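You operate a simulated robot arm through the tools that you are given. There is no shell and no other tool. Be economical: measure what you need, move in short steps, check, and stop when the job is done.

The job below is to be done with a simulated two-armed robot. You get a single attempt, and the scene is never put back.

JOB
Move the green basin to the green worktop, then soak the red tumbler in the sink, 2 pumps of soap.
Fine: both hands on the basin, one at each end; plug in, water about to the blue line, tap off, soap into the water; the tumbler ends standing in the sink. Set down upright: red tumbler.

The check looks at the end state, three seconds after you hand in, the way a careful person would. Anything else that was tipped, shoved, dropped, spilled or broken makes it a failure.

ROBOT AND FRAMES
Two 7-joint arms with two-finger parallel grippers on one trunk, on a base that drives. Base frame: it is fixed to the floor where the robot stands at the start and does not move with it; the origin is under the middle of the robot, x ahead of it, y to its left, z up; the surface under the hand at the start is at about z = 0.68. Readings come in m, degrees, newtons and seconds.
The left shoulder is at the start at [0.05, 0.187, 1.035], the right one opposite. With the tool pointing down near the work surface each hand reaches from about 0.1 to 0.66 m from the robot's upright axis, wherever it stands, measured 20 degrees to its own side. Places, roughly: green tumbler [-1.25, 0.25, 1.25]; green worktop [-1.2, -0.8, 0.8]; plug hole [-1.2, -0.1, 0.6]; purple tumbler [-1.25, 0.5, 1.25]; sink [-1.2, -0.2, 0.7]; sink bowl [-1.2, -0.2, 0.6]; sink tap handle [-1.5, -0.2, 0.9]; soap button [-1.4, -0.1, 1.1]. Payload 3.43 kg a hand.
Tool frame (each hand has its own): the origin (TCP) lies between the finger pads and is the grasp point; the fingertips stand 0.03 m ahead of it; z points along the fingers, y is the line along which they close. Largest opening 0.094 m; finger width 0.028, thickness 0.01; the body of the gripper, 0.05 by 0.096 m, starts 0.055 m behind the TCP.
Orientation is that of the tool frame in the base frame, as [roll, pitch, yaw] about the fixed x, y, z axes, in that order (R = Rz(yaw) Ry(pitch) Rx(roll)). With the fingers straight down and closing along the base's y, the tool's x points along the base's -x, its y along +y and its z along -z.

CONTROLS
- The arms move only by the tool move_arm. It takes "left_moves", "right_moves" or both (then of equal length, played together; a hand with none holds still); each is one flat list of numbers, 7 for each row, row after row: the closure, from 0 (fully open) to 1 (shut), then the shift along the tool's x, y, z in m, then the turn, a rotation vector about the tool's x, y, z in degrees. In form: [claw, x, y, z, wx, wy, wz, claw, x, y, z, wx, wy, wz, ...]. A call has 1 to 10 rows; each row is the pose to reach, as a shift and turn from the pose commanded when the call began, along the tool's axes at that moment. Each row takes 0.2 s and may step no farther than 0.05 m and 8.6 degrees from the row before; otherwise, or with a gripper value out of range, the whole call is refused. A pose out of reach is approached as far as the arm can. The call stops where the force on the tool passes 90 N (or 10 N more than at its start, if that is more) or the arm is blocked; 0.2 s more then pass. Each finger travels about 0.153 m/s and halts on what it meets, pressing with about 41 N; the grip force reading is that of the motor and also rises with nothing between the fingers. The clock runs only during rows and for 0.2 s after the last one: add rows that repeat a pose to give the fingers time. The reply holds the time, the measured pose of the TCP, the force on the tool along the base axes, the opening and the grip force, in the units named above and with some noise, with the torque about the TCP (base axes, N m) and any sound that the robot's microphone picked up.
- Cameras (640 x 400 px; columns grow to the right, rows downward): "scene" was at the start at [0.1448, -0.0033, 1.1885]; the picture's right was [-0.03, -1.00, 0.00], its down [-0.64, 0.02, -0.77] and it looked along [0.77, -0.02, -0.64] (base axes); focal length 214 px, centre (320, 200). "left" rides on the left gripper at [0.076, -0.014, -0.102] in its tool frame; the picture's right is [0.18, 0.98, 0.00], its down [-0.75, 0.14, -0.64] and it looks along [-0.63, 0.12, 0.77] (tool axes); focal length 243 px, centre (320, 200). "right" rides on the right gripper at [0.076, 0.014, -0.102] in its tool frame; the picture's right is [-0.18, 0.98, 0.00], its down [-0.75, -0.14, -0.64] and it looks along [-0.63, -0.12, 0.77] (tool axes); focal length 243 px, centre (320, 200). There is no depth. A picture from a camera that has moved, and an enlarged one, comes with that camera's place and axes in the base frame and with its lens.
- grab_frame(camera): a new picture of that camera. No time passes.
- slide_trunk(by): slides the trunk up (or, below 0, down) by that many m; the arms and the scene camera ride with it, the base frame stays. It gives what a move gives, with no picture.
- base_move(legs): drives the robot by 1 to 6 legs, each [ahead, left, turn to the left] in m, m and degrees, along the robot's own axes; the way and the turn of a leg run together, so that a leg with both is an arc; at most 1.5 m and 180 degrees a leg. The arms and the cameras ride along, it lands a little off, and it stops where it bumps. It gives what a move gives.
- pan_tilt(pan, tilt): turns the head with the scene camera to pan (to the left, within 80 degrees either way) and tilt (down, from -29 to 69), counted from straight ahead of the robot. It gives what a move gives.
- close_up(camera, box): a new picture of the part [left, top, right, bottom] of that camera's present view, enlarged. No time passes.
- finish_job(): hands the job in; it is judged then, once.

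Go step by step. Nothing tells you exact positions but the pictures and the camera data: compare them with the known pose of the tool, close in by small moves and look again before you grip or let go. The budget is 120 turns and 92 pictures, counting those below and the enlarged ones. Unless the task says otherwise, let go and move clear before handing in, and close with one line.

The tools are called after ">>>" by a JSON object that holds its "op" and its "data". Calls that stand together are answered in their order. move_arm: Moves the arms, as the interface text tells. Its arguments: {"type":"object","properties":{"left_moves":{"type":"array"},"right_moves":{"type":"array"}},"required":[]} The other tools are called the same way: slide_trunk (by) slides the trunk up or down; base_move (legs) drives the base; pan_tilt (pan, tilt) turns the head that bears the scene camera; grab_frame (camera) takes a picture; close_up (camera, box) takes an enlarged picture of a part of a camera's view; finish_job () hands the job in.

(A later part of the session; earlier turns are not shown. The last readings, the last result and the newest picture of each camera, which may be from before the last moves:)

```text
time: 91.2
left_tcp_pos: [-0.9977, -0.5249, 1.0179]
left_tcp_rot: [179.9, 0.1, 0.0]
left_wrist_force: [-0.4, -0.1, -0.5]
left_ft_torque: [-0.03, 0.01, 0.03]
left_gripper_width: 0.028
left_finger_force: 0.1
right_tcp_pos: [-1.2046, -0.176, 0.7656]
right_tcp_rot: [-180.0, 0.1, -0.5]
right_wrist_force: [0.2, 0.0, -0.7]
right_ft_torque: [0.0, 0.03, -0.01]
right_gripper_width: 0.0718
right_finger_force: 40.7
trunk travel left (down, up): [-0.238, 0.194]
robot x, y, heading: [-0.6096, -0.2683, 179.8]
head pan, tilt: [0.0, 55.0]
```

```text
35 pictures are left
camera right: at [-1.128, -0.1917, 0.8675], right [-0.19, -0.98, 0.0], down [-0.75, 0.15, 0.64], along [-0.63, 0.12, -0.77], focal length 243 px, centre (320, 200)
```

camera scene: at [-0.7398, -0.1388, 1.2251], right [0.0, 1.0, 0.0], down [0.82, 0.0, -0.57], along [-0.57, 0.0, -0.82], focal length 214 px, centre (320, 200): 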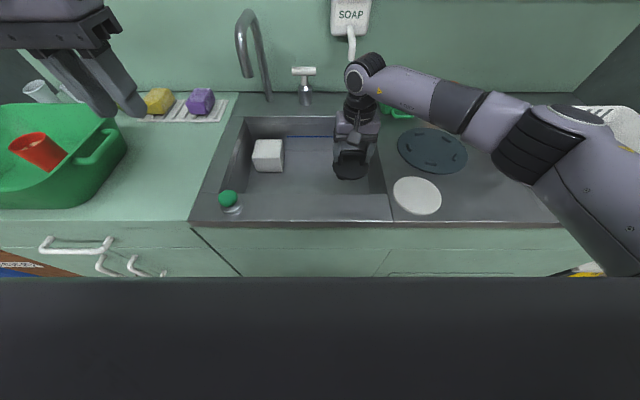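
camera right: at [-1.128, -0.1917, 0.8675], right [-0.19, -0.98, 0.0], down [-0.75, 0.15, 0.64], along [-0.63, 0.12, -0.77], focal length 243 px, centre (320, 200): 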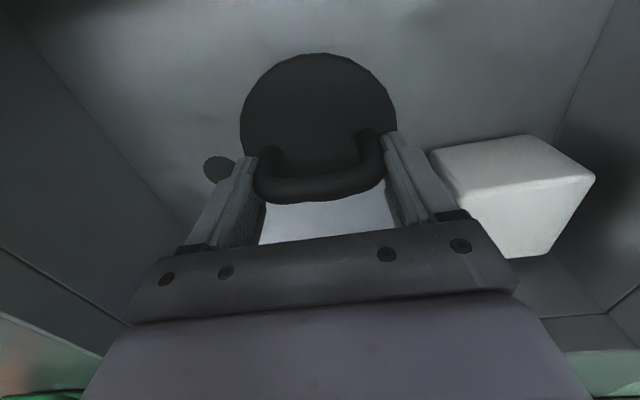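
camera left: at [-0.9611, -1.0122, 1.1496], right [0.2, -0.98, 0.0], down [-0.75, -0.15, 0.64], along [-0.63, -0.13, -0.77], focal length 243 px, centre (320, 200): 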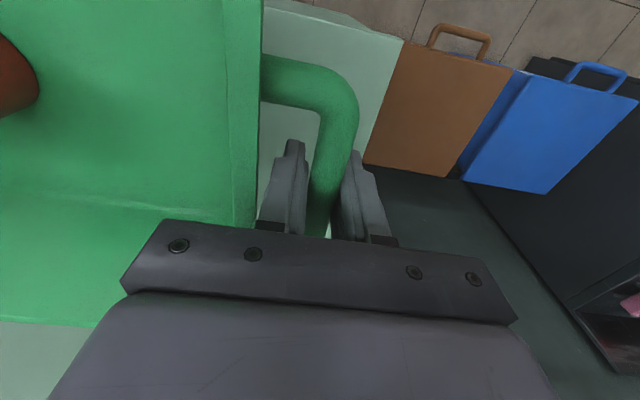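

The hole is now directly measured at (-1.246, -0.063). I'll shift the plug over it, then lower.

>>> {"op": "move_arm", "data": {"right_moves": [1, -0.01, -0.03, -0.01, 0, 0, 0, 1, -0.02, -0.06, -0.01, 0, 0, 0, 1, -0.035, -0.09, -0.01, 0, 0, 0, 1, -0.048, -0.1176, -0.01, 0, 0, 0, 1, -0.048, -0.1176, -0.01, 0, 0, 0]}}

>>> {"op": "grab_frame", "data": {"camera": "right"}}

```text
time: 92.3
left_tcp_pos: [-0.996, -0.5244, 1.0175]
left_tcp_rot: [180.0, 0.0, 0.0]
left_wrist_force: [0.2, 0.1, -0.8]
left_ft_torque: [-0.02, -0.03, -0.01]
left_gripper_width: 0.0281
left_finger_force: 0.0
right_tcp_pos: [-1.2414, -0.0655, 0.7738]
right_tcp_rot: [179.9, 0.2, -0.5]
right_wrist_force: [0.0, 0.2, -1.4]
right_ft_torque: [-0.01, 0.0, 0.02]
right_gripper_width: 0.0715
right_finger_force: 41.0
right hand out of reach, approached as far as the arm can: row 4, 5
trunk travel left (down, up): [-0.238, 0.194]
robot x, y, heading: [-0.6097, -0.2701, 179.8]
head pan, tilt: [0.0, 55.0]
```

```text
34 pictures are left
camera right: at [-1.1652, -0.0816, 0.8764], right [-0.19, -0.98, 0.0], down [-0.75, 0.15, 0.64], along [-0.63, 0.12, -0.77], focal length 243 px, centre (320, 200)
```

right: 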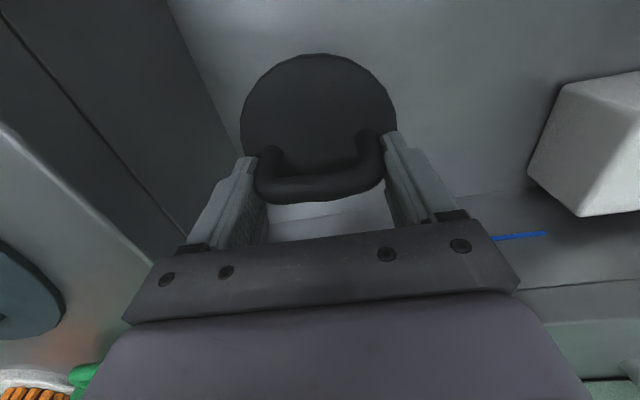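

The plug is about 1 cm from centred at the reach limit. I'll nudge the base ahead by 1 cm, then lower with the trunk, which keeps the hand pose.

>>> {"op": "base_move", "data": {"legs": [[0.011, -0.006, 0]]}}

>>> {"op": "slide_trunk", "data": {"by": -0.07}}

>>> {"op": "slide_trunk", "data": {"by": -0.008}}

```text
time: 93.1
left_tcp_pos: [-1.0105, -0.5186, 1.0173]
left_tcp_rot: [-180.0, 0.1, 0.1]
left_wrist_force: [-0.2, -0.7, -0.8]
left_ft_torque: [0.01, 0.04, -0.01]
left_gripper_width: 0.0282
left_finger_force: 0.0
right_tcp_pos: [-1.2528, -0.0612, 0.7741]
right_tcp_rot: [180.0, 0.1, -0.4]
right_wrist_force: [0.8, 0.7, -0.7]
right_ft_torque: [-0.01, 0.01, 0.0]
right_gripper_width: 0.0717
right_finger_force: 41.2
trunk travel left (down, up): [-0.238, 0.194]
robot x, y, heading: [-0.6199, -0.2608, 179.7]
head pan, tilt: [0.0, 55.0]
```

```text
time: 94.2
left_tcp_pos: [-1.0087, -0.5185, 0.9485]
left_tcp_rot: [180.0, 0.1, 0.0]
left_wrist_force: [0.6, 0.0, -0.1]
left_ft_torque: [0.01, 0.0, -0.01]
left_gripper_width: 0.0284
left_finger_force: 0.1
right_tcp_pos: [-1.2526, -0.0604, 0.7043]
right_tcp_rot: [-179.9, 0.1, -0.4]
right_wrist_force: [-0.3, -0.2, -0.1]
right_ft_torque: [-0.02, 0.0, 0.0]
right_gripper_width: 0.0716
right_finger_force: 41.1
trunk travel left (down, up): [-0.168, 0.264]
robot x, y, heading: [-0.6244, -0.2646, 179.5]
head pan, tilt: [0.0, 55.0]
```

```text
time: 94.8
left_tcp_pos: [-1.0091, -0.5191, 0.9391]
left_tcp_rot: [-180.0, 0.1, 0.0]
left_wrist_force: [0.2, -0.5, -0.2]
left_ft_torque: [-0.01, 0.02, 0.02]
left_gripper_width: 0.0278
left_finger_force: 0.0
right_tcp_pos: [-1.2528, -0.0593, 0.6965]
right_tcp_rot: [-180.0, 0.0, -0.3]
right_wrist_force: [-0.8, -0.6, -1.3]
right_ft_torque: [-0.03, -0.01, 0.01]
right_gripper_width: 0.0714
right_finger_force: 41.3
trunk travel left (down, up): [-0.16, 0.272]
robot x, y, heading: [-0.621, -0.2666, 179.6]
head pan, tilt: [0.0, 55.0]
```

>>> {"op": "slide_trunk", "data": {"by": -0.005}}

>>> {"op": "slide_trunk", "data": {"by": -0.004}}

```text
time: 95.3
left_tcp_pos: [-1.0066, -0.5202, 0.9345]
left_tcp_rot: [-179.9, 0.3, -0.1]
left_wrist_force: [0.3, -0.3, -0.8]
left_ft_torque: [0.01, -0.03, -0.02]
left_gripper_width: 0.0281
left_finger_force: 0.0
right_tcp_pos: [-1.2529, -0.0591, 0.6959]
right_tcp_rot: [180.0, 0.5, -0.6]
right_wrist_force: [4.4, 1.4, 18.9]
right_ft_torque: [0.03, 0.05, -0.01]
right_gripper_width: 0.0716
right_finger_force: 41.6
trunk travel left (down, up): [-0.155, 0.277]
robot x, y, heading: [-0.6199, -0.2643, 179.7]
head pan, tilt: [0.0, 55.0]
```

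```text
time: 95.8
left_tcp_pos: [-1.0057, -0.5196, 0.932]
left_tcp_rot: [-179.9, 0.4, 0.0]
left_wrist_force: [-0.1, -0.4, 0.0]
left_ft_torque: [-0.03, -0.01, 0.02]
left_gripper_width: 0.0281
left_finger_force: 0.1
right_tcp_pos: [-1.2522, -0.0605, 0.6959]
right_tcp_rot: [180.0, 0.7, -0.5]
right_wrist_force: [8.6, 2.5, 37.0]
right_ft_torque: [0.02, -0.66, 0.02]
right_gripper_width: 0.0714
right_finger_force: 41.2
trunk travel left (down, up): [-0.151, 0.281]
robot x, y, heading: [-0.6227, -0.2634, 179.6]
head pan, tilt: [0.0, 55.0]
```

The plug is seated on the floor over the hole. I'll unload, open the right hand, and raise the trunk.

>>> {"op": "slide_trunk", "data": {"by": 0.007}}

>>> {"op": "move_arm", "data": {"right_moves": [0.1, 0, 0, 0, 0, 0, 0, 0.05, 0, 0, 0, 0, 0, 0]}}

>>> {"op": "slide_trunk", "data": {"by": 0.2}}

>>> {"op": "grab_frame", "data": {"camera": "right"}}

>>> {"op": "grab_frame", "data": {"camera": "scene"}}

```text
time: 96.4
left_tcp_pos: [-1.0079, -0.5195, 0.9368]
left_tcp_rot: [-179.9, 0.1, 0.0]
left_wrist_force: [-0.4, -0.2, 0.3]
left_ft_torque: [0.03, 0.0, 0.0]
left_gripper_width: 0.0285
left_finger_force: 0.2
right_tcp_pos: [-1.2526, -0.0597, 0.6959]
right_tcp_rot: [180.0, 0.4, -0.4]
right_wrist_force: [-1.7, 2.0, 14.0]
right_ft_torque: [0.05, 0.28, -0.05]
right_gripper_width: 0.0716
right_finger_force: 41.3
trunk travel left (down, up): [-0.158, 0.274]
robot x, y, heading: [-0.6256, -0.2642, 180.0]
head pan, tilt: [0.0, 55.0]
```

```text
time: 97.0
left_tcp_pos: [-1.0075, -0.5186, 0.9375]
left_tcp_rot: [-179.9, 0.1, 0.0]
left_wrist_force: [0.2, -0.5, -0.2]
left_ft_torque: [0.0, -0.01, 0.01]
left_gripper_width: 0.028
left_finger_force: 0.1
right_tcp_pos: [-1.2525, -0.0604, 0.6933]
right_tcp_rot: [-180.0, 0.0, -0.4]
right_wrist_force: [0.6, -0.3, -0.1]
right_ft_torque: [0.03, 0.0, 0.0]
right_gripper_width: 0.0895
right_finger_force: 0.0
trunk travel left (down, up): [-0.158, 0.274]
robot x, y, heading: [-0.6192, -0.2648, 179.7]
head pan, tilt: [0.0, 55.0]
```

```text
time: 99.2
left_tcp_pos: [-1.0082, -0.5185, 1.1372]
left_tcp_rot: [180.0, 0.2, 0.0]
left_wrist_force: [-0.6, -1.0, -0.2]
left_ft_torque: [0.0, 0.0, 0.0]
left_gripper_width: 0.028
left_finger_force: 0.1
right_tcp_pos: [-1.2531, -0.0606, 0.8949]
right_tcp_rot: [-179.9, 0.1, -0.4]
right_wrist_force: [-0.3, -0.9, -1.3]
right_ft_torque: [-0.01, 0.02, 0.01]
right_gripper_width: 0.0896
right_finger_force: 0.0
trunk travel left (down, up): [-0.358, 0.074]
robot x, y, heading: [-0.6211, -0.2642, 179.8]
head pan, tilt: [0.0, 55.0]
```

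```text
33 pictures are left
camera right: at [-1.1762, -0.0759, 0.9963], right [-0.19, -0.98, 0.0], down [-0.75, 0.15, 0.64], along [-0.63, 0.12, -0.77], focal length 243 px, centre (320, 200)
```

right: 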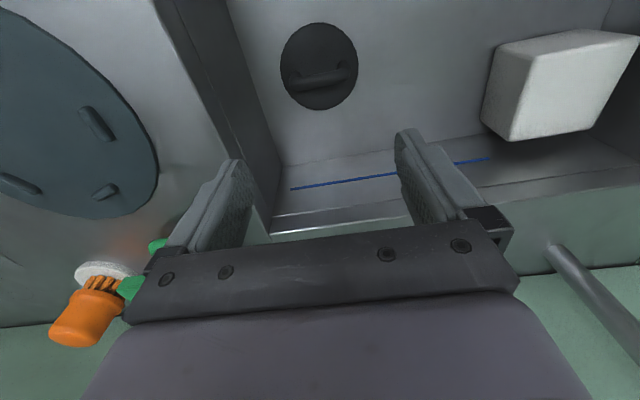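

```text
32 pictures are left
camera scene: at [-0.751, -0.2649, 1.275], right [0.0, 1.0, 0.0], down [0.82, 0.0, -0.57], along [-0.57, 0.0, -0.82], focal length 214 px, centre (320, 200)
```

scene: 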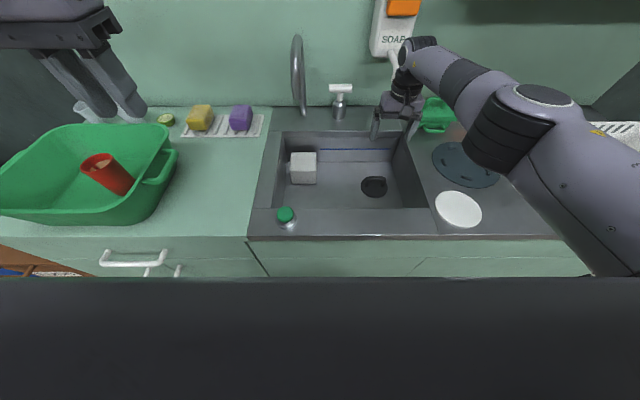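

The plug is on the hole. Next is the tap, whose white T-handle is at about (-1.5, -0.19, 0.89). I'll enlarge it to see how it works.

>>> {"op": "pan_tilt", "data": {"pan": 0, "tilt": 28}}

>>> {"op": "close_up", "data": {"camera": "scene", "box": [260, 140, 420, 240]}}

>>> {"op": "grab_frame", "data": {"camera": "scene"}}

```text
time: 100.1
left_tcp_pos: [-1.0076, -0.5185, 1.1368]
left_tcp_rot: [-180.0, 0.1, -0.1]
left_wrist_force: [0.4, 0.1, -0.7]
left_ft_torque: [0.01, 0.05, 0.02]
left_gripper_width: 0.0285
left_finger_force: 0.2
right_tcp_pos: [-1.2523, -0.06, 0.8936]
right_tcp_rot: [-180.0, 0.0, -0.4]
right_wrist_force: [-0.3, 0.5, 0.0]
right_ft_torque: [0.01, 0.0, -0.01]
right_gripper_width: 0.0893
right_finger_force: 0.2
trunk travel left (down, up): [-0.358, 0.074]
robot x, y, heading: [-0.6226, -0.2635, 179.7]
head pan, tilt: [0.0, 28.0]
```

```text
4.00 times, centred on (340, 190) of scene
camera zoom: at [-0.77, -0.2648, 1.3142], right [0.0, 1.0, 0.0], down [0.47, 0.0, -0.88], along [-0.88, 0.0, -0.47], focal length 858 px, centre (240, 240)
```

zoom: 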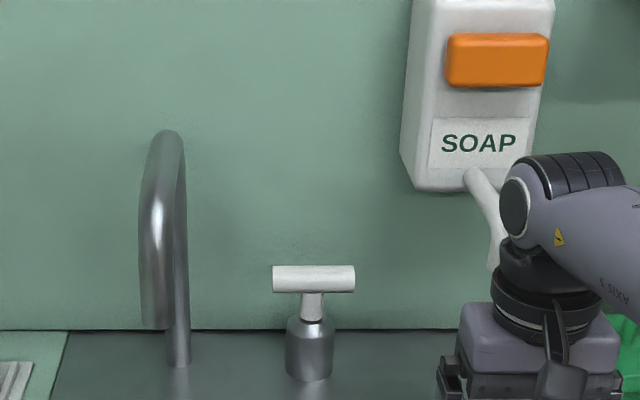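

```text
30 pictures are left
camera scene: at [-0.77, -0.2648, 1.3142], right [0.0, 1.0, 0.0], down [0.47, 0.0, -0.88], along [-0.88, 0.0, -0.47], focal length 214 px, centre (320, 200)
```

scene: 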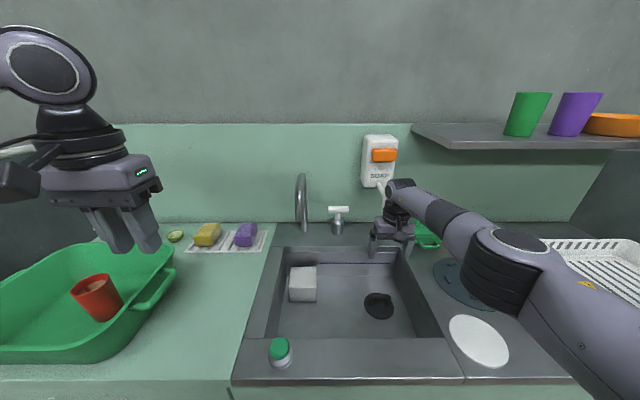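

The T-handle is at about (-1.46, -0.196, 0.905), bar along y, and presumably turns on its stem; pushing its right end back turns it counter-clockwise. I'll close the right hand, tilt it forward about 60°, and bring it in front of that end.

>>> {"op": "move_arm", "data": {"right_moves": [0.5, 0, 0.02, -0.04, 0, 0, 0, 1, 0, 0.04, -0.07, 0, 0, 0, 1, 0, 0.06, -0.07, 0, -8.5, 0, 1, 0, 0.08, -0.07, 0, -17, 0, 1, 0, 0.1, -0.07, 0, -25.5, 0, 1, -0.01, 0.107, -0.07, 0, -34, 0, 1, -0.03, 0.107, -0.06, 0, -42.5, 0, 1, -0.05, 0.107, -0.05, 0, -51, 0, 1, -0.07, 0.107, -0.04, 0, -59.5, 0, 1, -0.09, 0.107, -0.03, 0, -59.5, 0]}}

>>> {"op": "grab_frame", "data": {"camera": "right"}}

>>> {"op": "close_up", "data": {"camera": "scene", "box": [260, 140, 420, 240]}}

```text
time: 102.3
left_tcp_pos: [-1.0088, -0.519, 1.1361]
left_tcp_rot: [-179.9, 0.1, 0.0]
left_wrist_force: [-0.5, 0.5, -0.7]
left_ft_torque: [-0.03, -0.03, -0.01]
left_gripper_width: 0.0281
left_finger_force: 0.0
right_tcp_pos: [-1.3438, -0.1656, 0.925]
right_tcp_rot: [-179.9, 59.6, -0.5]
right_wrist_force: [-0.2, -0.3, 0.5]
right_ft_torque: [0.02, -0.03, -0.02]
right_gripper_width: 0.0002
right_finger_force: 33.2
right hand out of reach, approached as far as the arm can: row 2
trunk travel left (down, up): [-0.358, 0.074]
robot x, y, heading: [-0.6206, -0.2626, 180.0]
head pan, tilt: [0.0, 28.0]
```

```text
29 pictures are left
camera right: at [-1.217, -0.1812, 0.911], right [-0.1, -0.98, 0.16], down [0.18, 0.14, 0.97], along [-0.98, 0.13, 0.16], focal length 243 px, centre (320, 200)
```

right: 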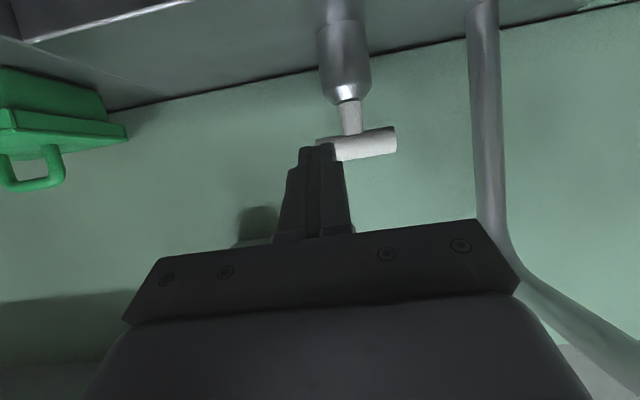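

```text
4.00 times, centred on (340, 190) of scene
camera zoom: at [-0.7702, -0.265, 1.3143], right [0.0, 1.0, 0.0], down [0.47, 0.0, -0.88], along [-0.88, 0.0, -0.47], focal length 858 px, centre (240, 240)
```

zoom: 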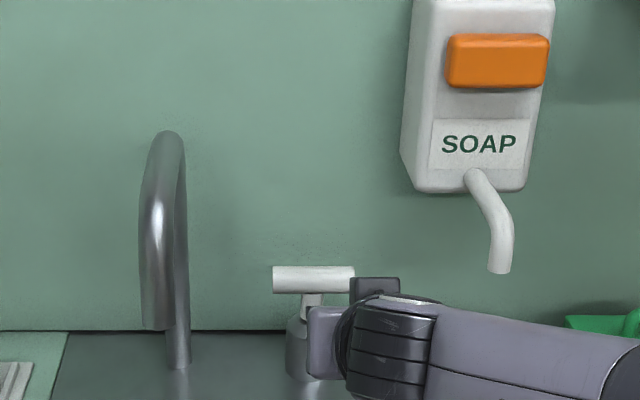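

The fingertips are lined up with the bar's right end (y≈-0.166, bar spanning -0.232 to -0.155). I'll push forward gently and listen for water.

>>> {"op": "move_arm", "data": {"right_moves": [1, -0.0152, 0, 0.0259, 0, 0, 0, 1, -0.0218, 0, 0.0567, 0, 0, 0, 1, -0.0319, 0, 0.074, 0, 0, 0, 1, -0.0395, 0, 0.0869, 0, 0, 0]}}

>>> {"op": "close_up", "data": {"camera": "scene", "box": [240, 160, 440, 300]}}

```text
time: 103.3
left_tcp_pos: [-1.008, -0.5185, 1.1365]
left_tcp_rot: [180.0, 0.0, 0.0]
left_wrist_force: [-0.7, -0.1, 0.2]
left_ft_torque: [-0.04, 0.01, 0.01]
left_gripper_width: 0.0283
left_finger_force: 0.1
right_tcp_pos: [-1.3841, -0.1657, 0.9207]
right_tcp_rot: [179.9, 59.7, -0.5]
right_wrist_force: [0.0, 1.0, 0.3]
right_ft_torque: [0.02, 0.01, -0.02]
right_gripper_width: 0.0001
right_finger_force: 33.6
right hand out of reach, approached as far as the arm can: row 2, 3, 4
trunk travel left (down, up): [-0.358, 0.074]
robot x, y, heading: [-0.6211, -0.2625, 179.6]
head pan, tilt: [0.0, 28.0]
```

```text
2.86 times, centred on (340, 230) of scene
camera zoom: at [-0.77, -0.2645, 1.3143], right [0.0, 1.0, 0.0], down [0.47, 0.0, -0.88], along [-0.88, 0.0, -0.47], focal length 613 px, centre (263, 114)
```

zoom: 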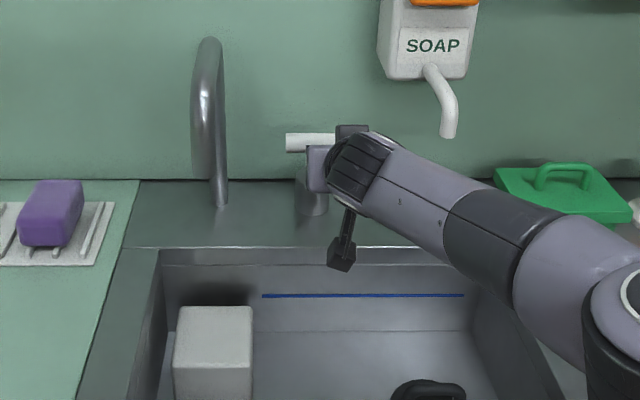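

The arm runs out of reach about 4 cm short. I'll retract the hand, shift the base left so the handle lies further to the right arm's own side, lower the trunk a little, and try again.

>>> {"op": "move_arm", "data": {"right_moves": [1, 0.0152, 0, -0.0259, 0, 0, 0, 1, 0.0354, 0, -0.0603, 0, 0, 0, 1, 0.056, 0, -0.095, 0, 0, 0]}}

>>> {"op": "base_move", "data": {"legs": [[0, 0.13, 0]]}}

>>> {"op": "move_arm", "data": {"right_moves": [1, 0, -0.045, 0, 0, 0, 0, 1, 0, -0.09, 0, 0, 0, 0, 1, 0, -0.128, 0, 0, 0, 0, 1, 0, -0.128, 0, 0, -8, 0, 1, 0, -0.128, 0, 0, -14, 0]}}

```text
time: 104.1
left_tcp_pos: [-1.0091, -0.5184, 1.1378]
left_tcp_rot: [180.0, 0.2, 0.1]
left_wrist_force: [0.8, 0.0, 0.4]
left_ft_torque: [-0.02, 0.0, 0.02]
left_gripper_width: 0.0284
left_finger_force: 0.0
right_tcp_pos: [-1.2726, -0.1649, 0.9217]
right_tcp_rot: [179.9, 59.6, -0.6]
right_wrist_force: [-0.1, 0.1, -0.3]
right_ft_torque: [-0.02, 0.02, -0.02]
right_gripper_width: 0.0001
right_finger_force: 32.3
trunk travel left (down, up): [-0.358, 0.074]
robot x, y, heading: [-0.6231, -0.2644, 179.9]
head pan, tilt: [0.0, 28.0]
```

```text
time: 105.8
left_tcp_pos: [-1.0088, -0.6459, 1.1379]
left_tcp_rot: [-179.9, 0.1, 0.0]
left_wrist_force: [0.3, -0.5, -0.3]
left_ft_torque: [0.03, 0.02, 0.0]
left_gripper_width: 0.0279
left_finger_force: 0.1
right_tcp_pos: [-1.2739, -0.2927, 0.9227]
right_tcp_rot: [180.0, 59.7, -0.4]
right_wrist_force: [-0.2, -0.3, -0.1]
right_ft_torque: [0.01, -0.02, -0.01]
right_gripper_width: 0.0002
right_finger_force: 32.9
trunk travel left (down, up): [-0.358, 0.074]
robot x, y, heading: [-0.6185, -0.3914, 179.9]
head pan, tilt: [0.0, 28.0]
```

```text
time: 107.0
left_tcp_pos: [-1.0092, -0.6455, 1.1359]
left_tcp_rot: [-179.9, 0.2, -0.1]
left_wrist_force: [0.5, -0.3, 0.0]
left_ft_torque: [0.0, -0.01, 0.0]
left_gripper_width: 0.0287
left_finger_force: 0.0
right_tcp_pos: [-1.2734, -0.1486, 0.9312]
right_tcp_rot: [-180.0, 62.8, -0.3]
right_wrist_force: [0.9, -1.2, 0.3]
right_ft_torque: [-0.02, 0.01, -0.04]
right_gripper_width: 0.0001
right_finger_force: 33.1
right hand out of reach, approached as far as the arm can: row 4, 5
trunk travel left (down, up): [-0.358, 0.074]
robot x, y, heading: [-0.621, -0.3975, 179.9]
head pan, tilt: [0.0, 28.0]
```

The hand has room sideways now. I'll go forward again to the bar's right end.

>>> {"op": "move_arm", "data": {"right_moves": [1, -0.0161, 0.006, 0.0424, 0, 0, 0, 1, -0.0322, 0.012, 0.0847, 0, 0, 0, 1, -0.0443, 0.017, 0.1235, 0, 0, 0, 1, -0.0535, 0.017, 0.1413, 0, 0, 0, 1, -0.0603, 0.017, 0.1547, 0, 0, 0]}}

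>>> {"op": "grab_frame", "data": {"camera": "right"}}

```text
time: 108.2
left_tcp_pos: [-1.0091, -0.6456, 1.1373]
left_tcp_rot: [180.0, 0.1, 0.1]
left_wrist_force: [-0.6, 0.3, -1.0]
left_ft_torque: [0.03, -0.01, -0.02]
left_gripper_width: 0.028
left_finger_force: 0.1
right_tcp_pos: [-1.4075, -0.158, 0.9153]
right_tcp_rot: [-179.9, 62.8, -0.4]
right_wrist_force: [-0.2, 0.9, 0.0]
right_ft_torque: [0.0, 0.0, 0.01]
right_gripper_width: 0.0001
right_finger_force: 32.9
right hand out of reach, approached as far as the arm can: row 4, 5
trunk travel left (down, up): [-0.358, 0.074]
robot x, y, heading: [-0.6247, -0.3915, 180.1]
head pan, tilt: [0.0, 28.0]
```

```text
26 pictures are left
camera right: at [-1.2826, -0.1733, 0.8941], right [-0.09, -0.98, 0.16], down [0.23, 0.14, 0.96], along [-0.97, 0.12, 0.21], focal length 243 px, centre (320, 200)
```

right: 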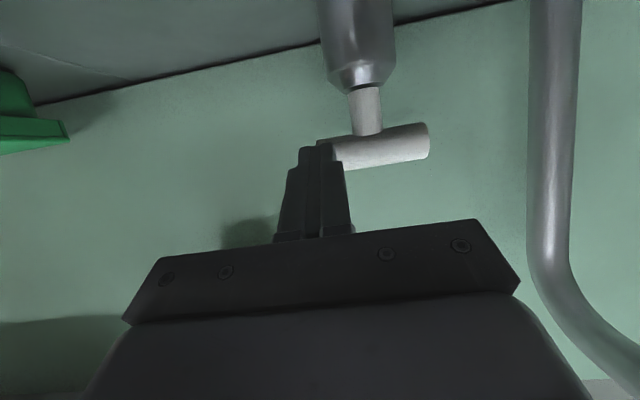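

I'm still about 2 cm short. Lowering the trunk while raising the hand relative to it should give more reach.

>>> {"op": "move_arm", "data": {"right_moves": [1, 0.0206, 0, -0.0401, 0, 0, 0, 1, -0.019, 0, -0.061, 0, 0, 0, 1, -0.059, 0, -0.0815, 0, 0, 0, 1, -0.0684, 0, -0.0903, 0, 0, 0]}}

>>> {"op": "slide_trunk", "data": {"by": -0.1}}

```text
time: 109.2
left_tcp_pos: [-1.0096, -0.6457, 1.1368]
left_tcp_rot: [-180.0, 0.1, 0.0]
left_wrist_force: [1.2, -0.3, 0.4]
left_ft_torque: [-0.02, 0.01, 0.0]
left_gripper_width: 0.0281
left_finger_force: 0.0
right_tcp_pos: [-1.3586, -0.1551, 1.0158]
right_tcp_rot: [-180.0, 62.9, -0.5]
right_wrist_force: [-0.4, 0.0, 0.0]
right_ft_torque: [-0.04, -0.02, -0.01]
right_gripper_width: 0.0
right_finger_force: 33.5
trunk travel left (down, up): [-0.358, 0.074]
robot x, y, heading: [-0.6234, -0.3914, 179.7]
head pan, tilt: [0.0, 28.0]
```

```text
time: 110.6
left_tcp_pos: [-1.0101, -0.6464, 1.0377]
left_tcp_rot: [-180.0, 0.2, -0.1]
left_wrist_force: [0.5, -0.4, 1.1]
left_ft_torque: [0.0, -0.02, -0.02]
left_gripper_width: 0.0282
left_finger_force: 0.1
right_tcp_pos: [-1.3593, -0.1555, 0.917]
right_tcp_rot: [180.0, 62.9, -0.4]
right_wrist_force: [0.2, 0.5, 0.1]
right_ft_torque: [0.0, -0.01, 0.03]
right_gripper_width: 0.0
right_finger_force: 32.8
trunk travel left (down, up): [-0.258, 0.174]
robot x, y, heading: [-0.6211, -0.3915, 179.9]
head pan, tilt: [0.0, 28.0]
```

Now I'll push forward again in small steps.

>>> {"op": "move_arm", "data": {"right_moves": [1, -0.0137, 0.006, 0.0267, 0, 0, 0, 1, -0.0251, 0.0105, 0.049, 0, 0, 0, 1, -0.032, 0.0105, 0.0623, 0, 0, 0, 1, -0.0366, 0.0105, 0.0712, 0, 0, 0, 1, -0.0411, 0.0105, 0.0801, 0, 0, 0]}}

>>> {"op": "grab_frame", "data": {"camera": "right"}}

```text
time: 111.8
left_tcp_pos: [-1.009, -0.6464, 1.0367]
left_tcp_rot: [-180.0, 0.1, 0.0]
left_wrist_force: [-0.3, 0.5, -0.6]
left_ft_torque: [-0.02, 0.03, -0.03]
left_gripper_width: 0.0283
left_finger_force: 0.1
right_tcp_pos: [-1.4244, -0.1673, 0.9143]
right_tcp_rot: [179.9, 62.9, -0.5]
right_wrist_force: [0.4, 0.0, -0.4]
right_ft_torque: [0.01, 0.0, -0.02]
right_gripper_width: 0.0002
right_finger_force: 32.7
right hand out of reach, approached as far as the arm can: row 3, 4, 5
trunk travel left (down, up): [-0.258, 0.174]
robot x, y, heading: [-0.6229, -0.3887, 179.5]
head pan, tilt: [0.0, 28.0]
```

```text
25 pictures are left
camera right: at [-1.2985, -0.1826, 0.8932], right [-0.09, -0.98, 0.16], down [0.23, 0.14, 0.96], along [-0.97, 0.13, 0.21], focal length 243 px, centre (320, 200)
```

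right: 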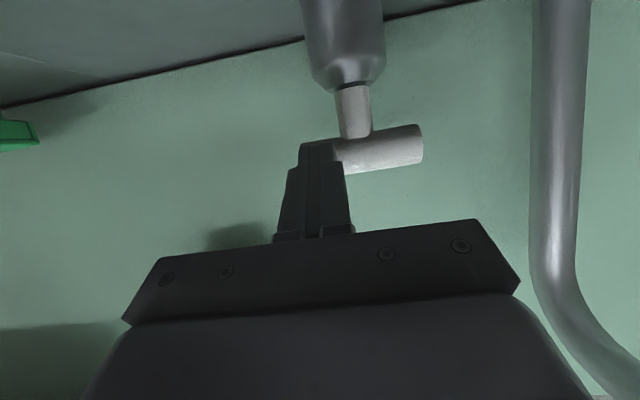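

There's still no contact force and the tip is right at the bar's face. I'll pitch the hand further forward, which brings the wrist back and frees reach, then push.

>>> {"op": "move_arm", "data": {"right_moves": [1, 0, 0, 0, 0, -7, 0, 1, 0, 0, 0, 0, -14, 0, 1, -0.0069, 0, 0.0133, 0, -14, 0, 1, -0.0137, 0, 0.0267, 0, -14, 0, 1, -0.0183, 0, 0.0356, 0, -14, 0]}}

```text
time: 113.0
left_tcp_pos: [-1.0091, -0.6456, 1.038]
left_tcp_rot: [-179.9, 0.1, 0.0]
left_wrist_force: [0.4, 0.0, 0.0]
left_ft_torque: [-0.01, 0.01, -0.04]
left_gripper_width: 0.0284
left_finger_force: 0.1
right_tcp_pos: [-1.4364, -0.1653, 0.9174]
right_tcp_rot: [-179.9, 77.0, -0.5]
right_wrist_force: [3.6, 7.2, -3.9]
right_ft_torque: [0.14, -0.15, -0.17]
right_gripper_width: 0.0002
right_finger_force: 33.1
right hand out of reach, approached as far as the arm can: row 3, 4, 5
trunk travel left (down, up): [-0.258, 0.174]
robot x, y, heading: [-0.6247, -0.3903, 179.6]
head pan, tilt: [0.0, 28.0]
```

There's contact now (a few newtons). Let me see whether the bar has turned.

>>> {"op": "grab_frame", "data": {"camera": "right"}}

>>> {"op": "close_up", "data": {"camera": "scene", "box": [300, 190, 440, 290]}}

```text
24 pictures are left
camera right: at [-1.3192, -0.1813, 0.8658], right [-0.05, -0.98, 0.18], down [0.46, 0.14, 0.88], along [-0.89, 0.13, 0.44], focal length 243 px, centre (320, 200)
```

right: 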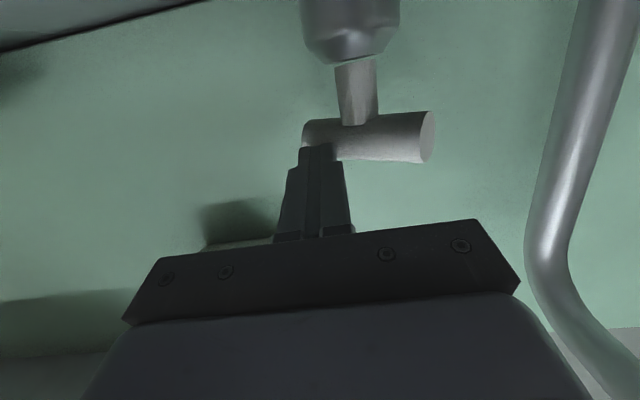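

```text
4.00 times, centred on (370, 240) of scene
camera zoom: at [-0.7707, -0.3912, 1.2142], right [0.0, 1.0, 0.0], down [0.47, 0.0, -0.88], along [-0.88, 0.0, -0.47], focal length 858 px, centre (120, 40)
```

zoom: 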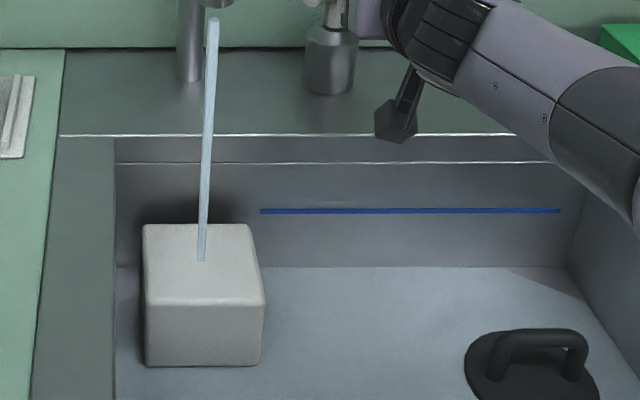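

Water is running onto the block in the bowl, so counter-clockwise opens it. I'll hold for a few seconds and then judge the fill rate.

>>> {"op": "move_arm", "data": {"right_moves": [1, 0, 0, 0, 0, 0, 0, 1, 0, 0, 0, 0, 0, 0, 1, 0, 0, 0, 0, 0, 0, 1, 0, 0, 0, 0, 0, 0, 1, 0, 0, 0, 0, 0, 0, 1, 0, 0, 0, 0, 0, 0, 1, 0, 0, 0, 0, 0, 0, 1, 0, 0, 0, 0, 0, 0, 1, 0, 0, 0, 0, 0, 0, 1, 0, 0, 0, 0, 0, 0]}}

>>> {"op": "move_arm", "data": {"right_moves": [1, 0, 0, 0, 0, 0, 0, 1, 0, 0, 0, 0, 0, 0, 1, 0, 0, 0, 0, 0, 0, 1, 0, 0, 0, 0, 0, 0, 1, 0, 0, 0, 0, 0, 0, 1, 0, 0, 0, 0, 0, 0, 1, 0, 0, 0, 0, 0, 0, 1, 0, 0, 0, 0, 0, 0, 1, 0, 0, 0, 0, 0, 0, 1, 0, 0, 0, 0, 0, 0]}}

>>> {"op": "close_up", "data": {"camera": "scene", "box": [290, 190, 450, 300]}}

```text
time: 115.2
left_tcp_pos: [-1.0083, -0.6445, 1.0361]
left_tcp_rot: [180.0, 0.0, 0.0]
left_wrist_force: [0.4, -0.5, 0.6]
left_ft_torque: [0.03, -0.04, 0.01]
left_gripper_width: 0.0283
left_finger_force: 0.0
right_tcp_pos: [-1.4359, -0.1661, 0.9187]
right_tcp_rot: [179.8, 76.8, -0.7]
right_wrist_force: [1.5, 9.4, -0.7]
right_ft_torque: [0.15, -0.07, -0.3]
right_gripper_width: 0.0
right_finger_force: 33.2
trunk travel left (down, up): [-0.258, 0.174]
robot x, y, heading: [-0.6209, -0.3905, 179.8]
head pan, tilt: [0.0, 28.0]
```

```text
time: 117.4
left_tcp_pos: [-1.0086, -0.6449, 1.0382]
left_tcp_rot: [-180.0, 0.2, 0.1]
left_wrist_force: [-0.1, -0.2, 0.2]
left_ft_torque: [-0.02, -0.03, 0.0]
left_gripper_width: 0.0283
left_finger_force: 0.0
right_tcp_pos: [-1.436, -0.1676, 0.9183]
right_tcp_rot: [179.9, 76.9, -0.4]
right_wrist_force: [2.1, 8.8, 0.6]
right_ft_torque: [0.09, -0.01, -0.19]
right_gripper_width: 0.0
right_finger_force: 33.0
trunk travel left (down, up): [-0.258, 0.174]
robot x, y, heading: [-0.6221, -0.3919, 180.0]
head pan, tilt: [0.0, 28.0]
```

```text
3.64 times, centred on (370, 245) of scene
camera zoom: at [-0.7702, -0.3913, 1.2143], right [0.0, 1.0, 0.0], down [0.47, 0.0, -0.88], along [-0.88, 0.0, -0.47], focal length 780 px, centre (138, 36)
```

zoom: 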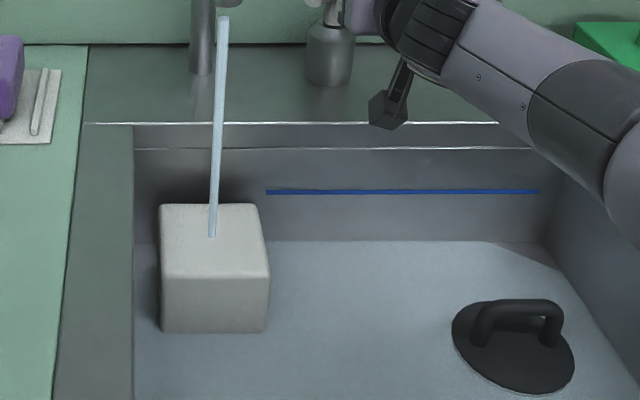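

The level is hardly rising, so the flow is small. I'll turn the handle a bit further by pushing sideways toward the stem, then look at the flow.

>>> {"op": "move_arm", "data": {"right_moves": [1, 0, 0.008, 0, 0, 0, 0, 1, 0, 0.016, 0, 0, 0, 0, 1, 0, 0.024, 0, 0, 0, 0, 1, 0, 0.024, 0.01, 0, 0, 0, 1, 0, 0.024, 0.01, 0, 0, 0]}}

>>> {"op": "grab_frame", "data": {"camera": "right"}}

>>> {"op": "close_up", "data": {"camera": "scene", "box": [290, 190, 450, 300]}}

```text
time: 118.6
left_tcp_pos: [-1.0087, -0.6425, 1.0397]
left_tcp_rot: [179.8, 0.3, 0.0]
left_wrist_force: [-0.4, -0.3, 0.3]
left_ft_torque: [-0.02, 0.0, 0.02]
left_gripper_width: 0.0281
left_finger_force: 0.1
right_tcp_pos: [-1.4336, -0.1682, 0.9188]
right_tcp_rot: [-179.5, 76.8, -2.0]
right_wrist_force: [16.2, 35.2, -6.2]
right_ft_torque: [0.56, -0.42, -0.85]
right_gripper_width: 0.0
right_finger_force: 33.1
right hand out of reach, approached as far as the arm can: row 4, 5
trunk travel left (down, up): [-0.258, 0.174]
robot x, y, heading: [-0.6232, -0.3882, 179.6]
head pan, tilt: [0.0, 28.0]
```

```text
21 pictures are left
camera right: at [-1.3181, -0.1896, 0.8677], right [-0.09, -0.98, 0.18], down [0.46, 0.12, 0.88], along [-0.88, 0.16, 0.44], focal length 243 px, centre (320, 200)
```

right: 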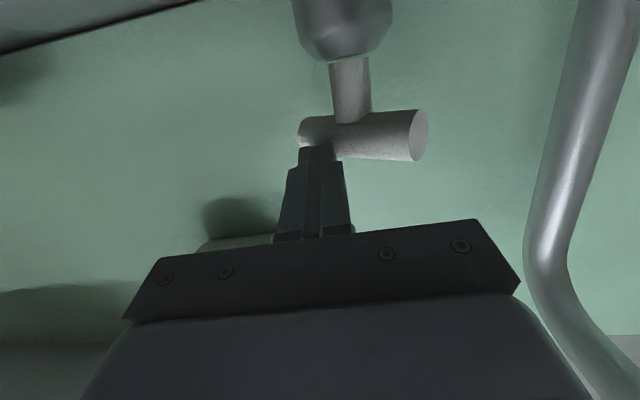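

```text
3.64 times, centred on (370, 245) of scene
camera zoom: at [-0.7696, -0.3883, 1.2143], right [0.01, 1.0, 0.0], down [0.47, -0.01, -0.88], along [-0.88, 0.0, -0.47], focal length 780 px, centre (138, 36)
```

zoom: 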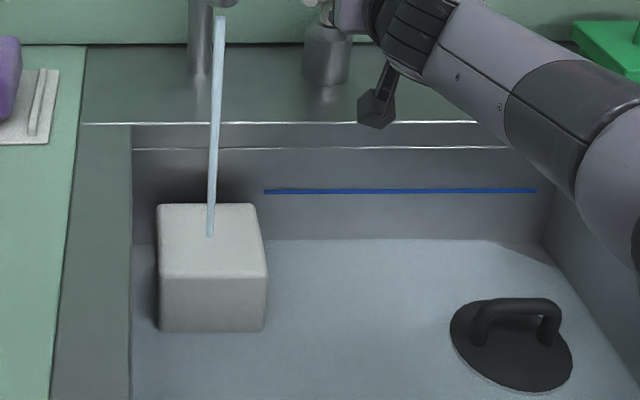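

The bar won't turn further from this pose, and at this trickle filling would take minutes. I'll retract, turn the base left about 15° to bring the right shoulder forward, and push the handle further.

>>> {"op": "move_arm", "data": {"right_moves": [1, 0, -0.02, 0, 0, 0, 0, 1, 0.008, -0.035, -0.035, 0, 0, 0, 1, 0.016, -0.05, -0.07, 0, 0, 0, 1, 0.024, -0.07, -0.105, 0, 0, 0, 1, 0.032, -0.095, -0.14, 0, 0, 0, 1, 0.04, -0.12, -0.17, 0, 0, 0, 1, 0.047, -0.15, -0.2, 0, 0, 0, 1, 0.047, -0.175, -0.205, 0, 0, 0]}}

>>> {"op": "base_move", "data": {"legs": [[0, 0, 15]]}}

```text
time: 120.6
left_tcp_pos: [-1.0089, -0.6465, 1.0372]
left_tcp_rot: [-179.9, 0.2, -0.1]
left_wrist_force: [-0.6, -0.4, 0.6]
left_ft_torque: [0.04, -0.02, -0.01]
left_gripper_width: 0.0281
left_finger_force: 0.1
right_tcp_pos: [-1.2388, -0.1045, 0.8773]
right_tcp_rot: [-155.5, 67.9, 33.9]
right_wrist_force: [-0.8, -1.1, -0.4]
right_ft_torque: [0.02, 0.0, -0.04]
right_gripper_width: 0.0001
right_finger_force: 33.1
right hand out of reach, approached as far as the arm can: row 2, 3, 4, 5, 6, 7
trunk travel left (down, up): [-0.258, 0.174]
robot x, y, heading: [-0.6199, -0.3904, 179.7]
head pan, tilt: [0.0, 28.0]
stopped in row 8 (right hand): the arm was blocked; the commanded pose is now the measured one
```

```text
time: 121.9
left_tcp_pos: [-0.9303, -0.7373, 1.0385]
left_tcp_rot: [-180.0, 0.2, 14.7]
left_wrist_force: [0.9, 1.3, -0.5]
left_ft_torque: [0.03, -0.02, 0.03]
left_gripper_width: 0.0277
left_finger_force: 0.0
right_tcp_pos: [-1.2923, -0.271, 0.8776]
right_tcp_rot: [-155.5, 68.0, 48.9]
right_wrist_force: [0.3, -0.3, 0.8]
right_ft_torque: [-0.02, -0.01, 0.01]
right_gripper_width: 0.0001
right_finger_force: 33.3
trunk travel left (down, up): [-0.258, 0.174]
robot x, y, heading: [-0.6212, -0.3921, -165.3]
head pan, tilt: [0.0, 28.0]
```

The base turned fine, but the right hand's pose twisted while retracting because of the pitch limit. Let me see where things are.

>>> {"op": "grab_frame", "data": {"camera": "scene"}}

```text
19 pictures are left
camera scene: at [-0.7656, -0.4304, 1.2143], right [-0.25, 0.97, 0.0], down [0.45, 0.12, -0.88], along [-0.85, -0.22, -0.47], focal length 214 px, centre (320, 200)
```

scene: 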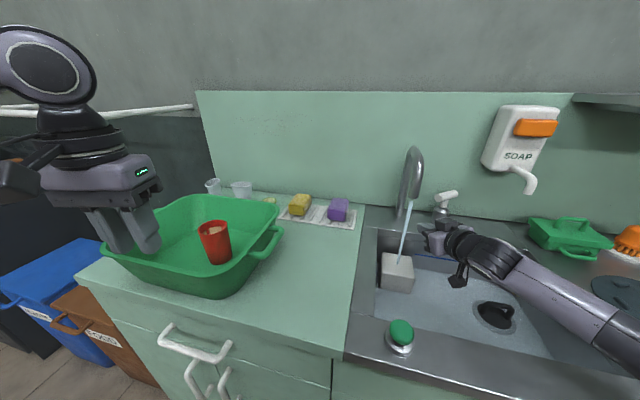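

The hand's pose is actually usable: it points forward with a slight leftward and downward slant. I'll carry it right, then forward to the handle's right end and push further.

>>> {"op": "move_arm", "data": {"right_moves": [1, 0.0004, -0.0296, -0.0147, 0, 0, 0, 1, 0.0008, -0.0592, -0.0295, 0, 0, 0, 1, 0.0012, -0.0887, -0.0442, 0, 0, 0, 1, 0.0016, -0.1183, -0.0589, 0, 0, 0, 1, -0.0068, -0.1331, -0.0294, 0, 0, 0, 1, -0.0151, -0.1478, 0, 0, 0, 0, 1, -0.0235, -0.1627, 0.0295, 0, 0, 0, 1, -0.0321, -0.1779, 0.0598, 0, 0, 0, 1, -0.037, -0.1866, 0.0772, 0, 0, 0, 1, -0.0407, -0.1931, 0.0902, 0, 0, 0]}}

>>> {"op": "grab_frame", "data": {"camera": "scene"}}

```text
time: 124.1
left_tcp_pos: [-0.923, -0.7403, 1.0406]
left_tcp_rot: [-179.6, 0.6, 14.9]
left_wrist_force: [0.4, -0.7, -0.2]
left_ft_torque: [0.01, -0.02, 0.0]
left_gripper_width: 0.028
left_finger_force: 0.1
right_tcp_pos: [-1.4606, -0.1629, 0.9376]
right_tcp_rot: [-154.6, 69.7, 51.2]
right_wrist_force: [24.0, -31.7, 39.2]
right_ft_torque: [-1.31, 0.17, 0.94]
right_gripper_width: 0.0
right_finger_force: 32.9
right hand out of reach, approached as far as the arm can: row 8
trunk travel left (down, up): [-0.258, 0.174]
robot x, y, heading: [-0.6209, -0.3931, -165.3]
head pan, tilt: [0.0, 28.0]
```

```text
18 pictures are left
camera scene: at [-0.7572, -0.435, 1.2163], right [-0.26, 0.97, 0.01], down [0.45, 0.12, -0.89], along [-0.86, -0.22, -0.46], focal length 214 px, centre (320, 200)
```

scene: 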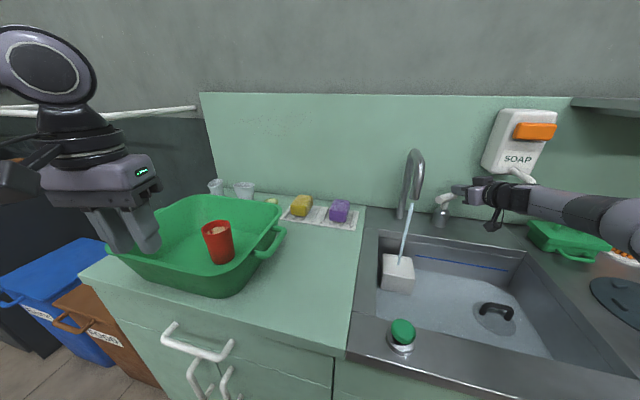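

The hand is now pressing hard (about 55 N), so I'll relieve that at once, then look at the tap and the water.

>>> {"op": "move_arm", "data": {"right_moves": [1, 0.005, 0.007, -0.015, 0, 0, 0, 1, 0.004, 0.012, -0.035, 0, 0, 0]}}

>>> {"op": "close_up", "data": {"camera": "scene", "box": [360, 140, 560, 350]}}

```text
time: 124.7
left_tcp_pos: [-0.9294, -0.737, 1.0377]
left_tcp_rot: [-179.9, 0.4, 14.7]
left_wrist_force: [1.5, -0.3, -0.9]
left_ft_torque: [0.02, 0.06, 0.0]
left_gripper_width: 0.0282
left_finger_force: 0.0
right_tcp_pos: [-1.4248, -0.1399, 0.9194]
right_tcp_rot: [-155.0, 67.7, 49.1]
right_wrist_force: [0.3, -0.3, 0.8]
right_ft_torque: [0.04, -0.06, -0.01]
right_gripper_width: 0.0
right_finger_force: 33.5
trunk travel left (down, up): [-0.258, 0.174]
robot x, y, heading: [-0.6249, -0.3882, -165.2]
head pan, tilt: [0.0, 28.0]
```

```text
1.90 times, centred on (460, 245) of scene
camera zoom: at [-0.7642, -0.4308, 1.2139], right [-0.25, 0.97, 0.0], down [0.45, 0.12, -0.88], along [-0.86, -0.22, -0.47], focal length 408 px, centre (53, 114)
```

zoom: 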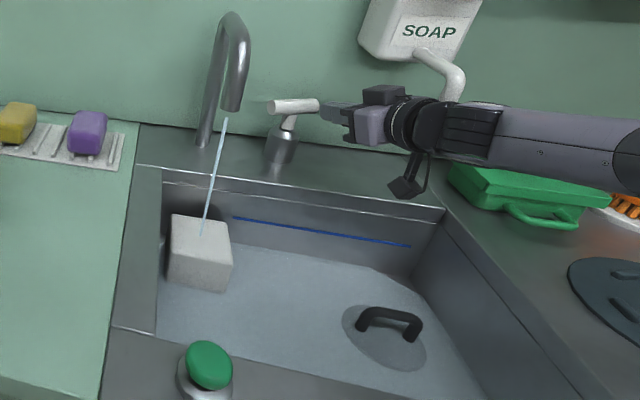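

The water has covered the plug disc, roughly 1.5–2 cm deep after 12 s, so this flow is workable: the blue line (z≈0.728) should take about 35–40 s more. Meanwhile I'll move to the soap button, at about (-1.39, -0.075, 1.13), going back, up, then across to stay clear of the nozzle.

>>> {"op": "move_arm", "data": {"right_moves": [1, 0.0102, 0.0181, -0.0361, 0, 0, 0, 1, 0.0205, 0.0362, -0.0722, 0, 0, 0, 1, 0.0307, 0.0543, -0.1083, 0, 0, 0, 1, -0.0101, 0.0475, -0.1233, 0, 0, 0, 1, -0.0509, 0.0406, -0.1383, 0, 0, 0, 1, -0.0917, 0.0338, -0.1533, 0, 0, 0, 1, -0.1325, 0.0269, -0.1683, 0, 0, 0, 1, -0.1733, 0.0201, -0.1833, 0, 0, 0, 1, -0.1655, -0.0188, -0.1868, 0, 0, 0, 1, -0.1577, -0.0577, -0.1902, 0, 0, 0]}}

>>> {"op": "grab_frame", "data": {"camera": "scene"}}

```text
time: 126.9
left_tcp_pos: [-0.9297, -0.7366, 1.0377]
left_tcp_rot: [-180.0, 0.2, 14.8]
left_wrist_force: [0.5, -0.5, -0.6]
left_ft_torque: [-0.02, 0.02, 0.01]
left_gripper_width: 0.0284
left_finger_force: 0.1
right_tcp_pos: [-1.3037, -0.143, 1.14]
right_tcp_rot: [-155.5, 67.9, 48.9]
right_wrist_force: [-0.3, -0.5, 0.1]
right_ft_torque: [-0.02, 0.0, -0.03]
right_gripper_width: 0.0002
right_finger_force: 33.3
right hand out of reach, approached as far as the arm can: row 9, 10
trunk travel left (down, up): [-0.258, 0.174]
robot x, y, heading: [-0.6184, -0.393, -165.4]
head pan, tilt: [0.0, 28.0]
```

```text
16 pictures are left
camera scene: at [-0.7656, -0.4304, 1.2143], right [-0.25, 0.97, 0.0], down [0.45, 0.12, -0.88], along [-0.85, -0.22, -0.47], focal length 214 px, centre (320, 200)
```

scene: 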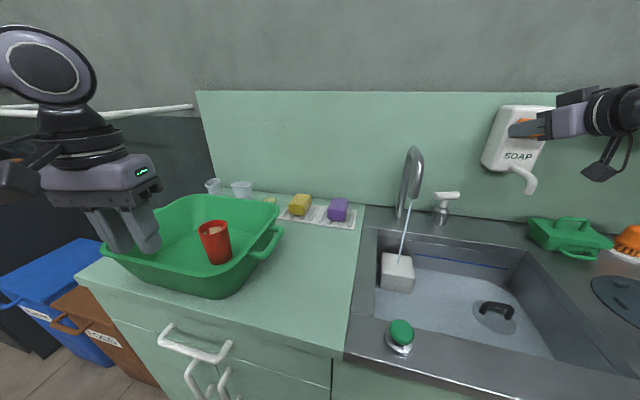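

The soap button is still to the hand's right beyond its reach. Turning the base back right by about 6° swings the hand right onto its line.

>>> {"op": "base_move", "data": {"legs": [[0, 0, -6.5]]}}

>>> {"op": "move_arm", "data": {"right_moves": [1, -0.0082, -0.0102, 0.027, 0, 0, 0, 1, -0.0164, -0.0204, 0.054, 0, 0, 0]}}

>>> {"op": "close_up", "data": {"camera": "scene", "box": [380, 80, 580, 330]}}

```text
time: 127.8
left_tcp_pos: [-0.9679, -0.698, 1.0383]
left_tcp_rot: [-180.0, 0.1, 8.1]
left_wrist_force: [0.3, 0.0, -0.2]
left_ft_torque: [-0.01, 0.01, 0.0]
left_gripper_width: 0.0282
left_finger_force: 0.0
right_tcp_pos: [-1.2711, -0.0653, 1.141]
right_tcp_rot: [-155.5, 68.0, 42.2]
right_wrist_force: [-0.1, 0.2, 0.2]
right_ft_torque: [-0.03, -0.01, 0.01]
right_gripper_width: 0.0
right_finger_force: 32.5
trunk travel left (down, up): [-0.258, 0.174]
robot x, y, heading: [-0.6203, -0.3892, -172.2]
head pan, tilt: [0.0, 28.0]
```

```text
time: 128.4
left_tcp_pos: [-0.968, -0.6972, 1.0384]
left_tcp_rot: [179.9, 0.2, 8.1]
left_wrist_force: [0.3, -1.5, 0.8]
left_ft_torque: [0.02, -0.02, 0.02]
left_gripper_width: 0.0281
left_finger_force: 0.0
right_tcp_pos: [-1.2898, -0.0637, 1.1403]
right_tcp_rot: [-155.3, 68.1, 42.3]
right_wrist_force: [-0.9, -0.3, 0.9]
right_ft_torque: [0.05, -0.01, -0.02]
right_gripper_width: 0.0
right_finger_force: 33.0
right hand out of reach, approached as far as the arm can: row 1, 2
trunk travel left (down, up): [-0.258, 0.174]
robot x, y, heading: [-0.6232, -0.3909, -171.8]
head pan, tilt: [0.0, 28.0]
```

```text
1.60 times, centred on (480, 205) of scene
camera zoom: at [-0.7687, -0.4135, 1.2143], right [-0.14, 0.99, 0.0], down [0.46, 0.07, -0.88], along [-0.87, -0.12, -0.47], focal length 343 px, centre (64, 192)
```

zoom: 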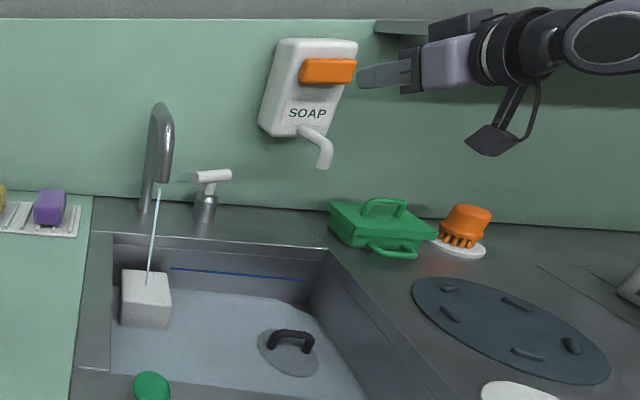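

The twisted yaw limits the reach, and the wrist is close to the shelf's left end (y≈0, z≈1.2). I'll swing the hand's pointing direction about 27° to the right, which moves the wrist left away from the shelf.

>>> {"op": "move_arm", "data": {"right_moves": [1, -0.002, 0.007, 0.002, 6.25, 1.05, 2.3, 1, -0.004, 0.014, 0.004, 12.5, 2.1, 4.6, 1, -0.006, 0.021, 0.006, 18.75, 3.15, 6.9, 1, -0.0077, 0.0278, 0.0082, 25, 4.2, 9.2, 1, -0.0077, 0.0278, 0.0082, 25, 4.2, 9.2]}}

>>> {"op": "close_up", "data": {"camera": "scene", "box": [340, 80, 540, 330]}}

```text
time: 129.6
left_tcp_pos: [-0.9689, -0.6979, 1.0373]
left_tcp_rot: [180.0, 0.2, 8.2]
left_wrist_force: [0.1, -0.1, -0.4]
left_ft_torque: [0.01, 0.01, 0.03]
left_gripper_width: 0.0284
left_finger_force: 0.1
right_tcp_pos: [-1.2892, -0.0936, 1.1416]
right_tcp_rot: [-155.6, 68.2, 14.9]
right_wrist_force: [0.4, 1.4, 0.3]
right_ft_torque: [-0.01, -0.02, -0.01]
right_gripper_width: 0.0001
right_finger_force: 33.1
trunk travel left (down, up): [-0.258, 0.174]
robot x, y, heading: [-0.6215, -0.3926, -171.9]
head pan, tilt: [0.0, 28.0]
```

```text
1.60 times, centred on (440, 205) of scene
camera zoom: at [-0.7691, -0.4131, 1.2143], right [-0.14, 0.99, 0.0], down [0.46, 0.07, -0.88], along [-0.87, -0.12, -0.47], focal length 343 px, centre (128, 192)
```

zoom: 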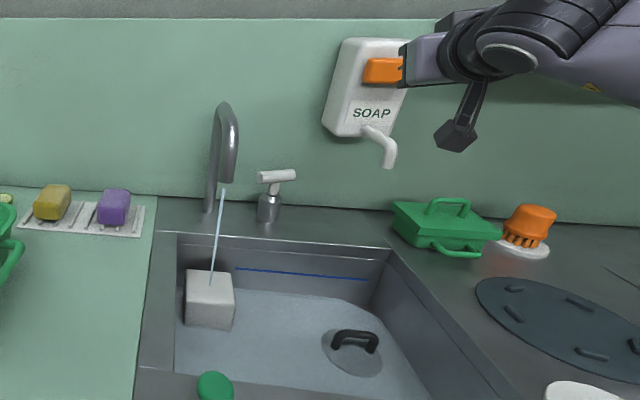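

The hand now points straight at the button and is clear of the shelf. I'll press forward gently and listen.

>>> {"op": "move_arm", "data": {"right_moves": [1, -0.0085, -0.0015, 0.024, 0, 0, 0, 1, -0.0171, -0.0029, 0.0479, 0, 0, 0, 1, -0.0243, 0, 0.0663, 0, 0, 0, 1, -0.028, 0.0012, 0.0756, 0, 0, 0]}}

```text
time: 130.6
left_tcp_pos: [-0.9677, -0.6986, 1.0375]
left_tcp_rot: [-180.0, 0.2, 8.1]
left_wrist_force: [-0.5, 0.0, 0.2]
left_ft_torque: [0.0, 0.03, -0.02]
left_gripper_width: 0.0284
left_finger_force: 0.1
right_tcp_pos: [-1.3707, -0.0882, 1.1416]
right_tcp_rot: [-155.6, 68.1, 15.2]
right_wrist_force: [-1.0, 0.7, 0.3]
right_ft_torque: [0.03, 0.01, -0.03]
right_gripper_width: 0.0
right_finger_force: 33.1
trunk travel left (down, up): [-0.258, 0.174]
robot x, y, heading: [-0.6201, -0.3939, -172.1]
head pan, tilt: [0.0, 28.0]
```

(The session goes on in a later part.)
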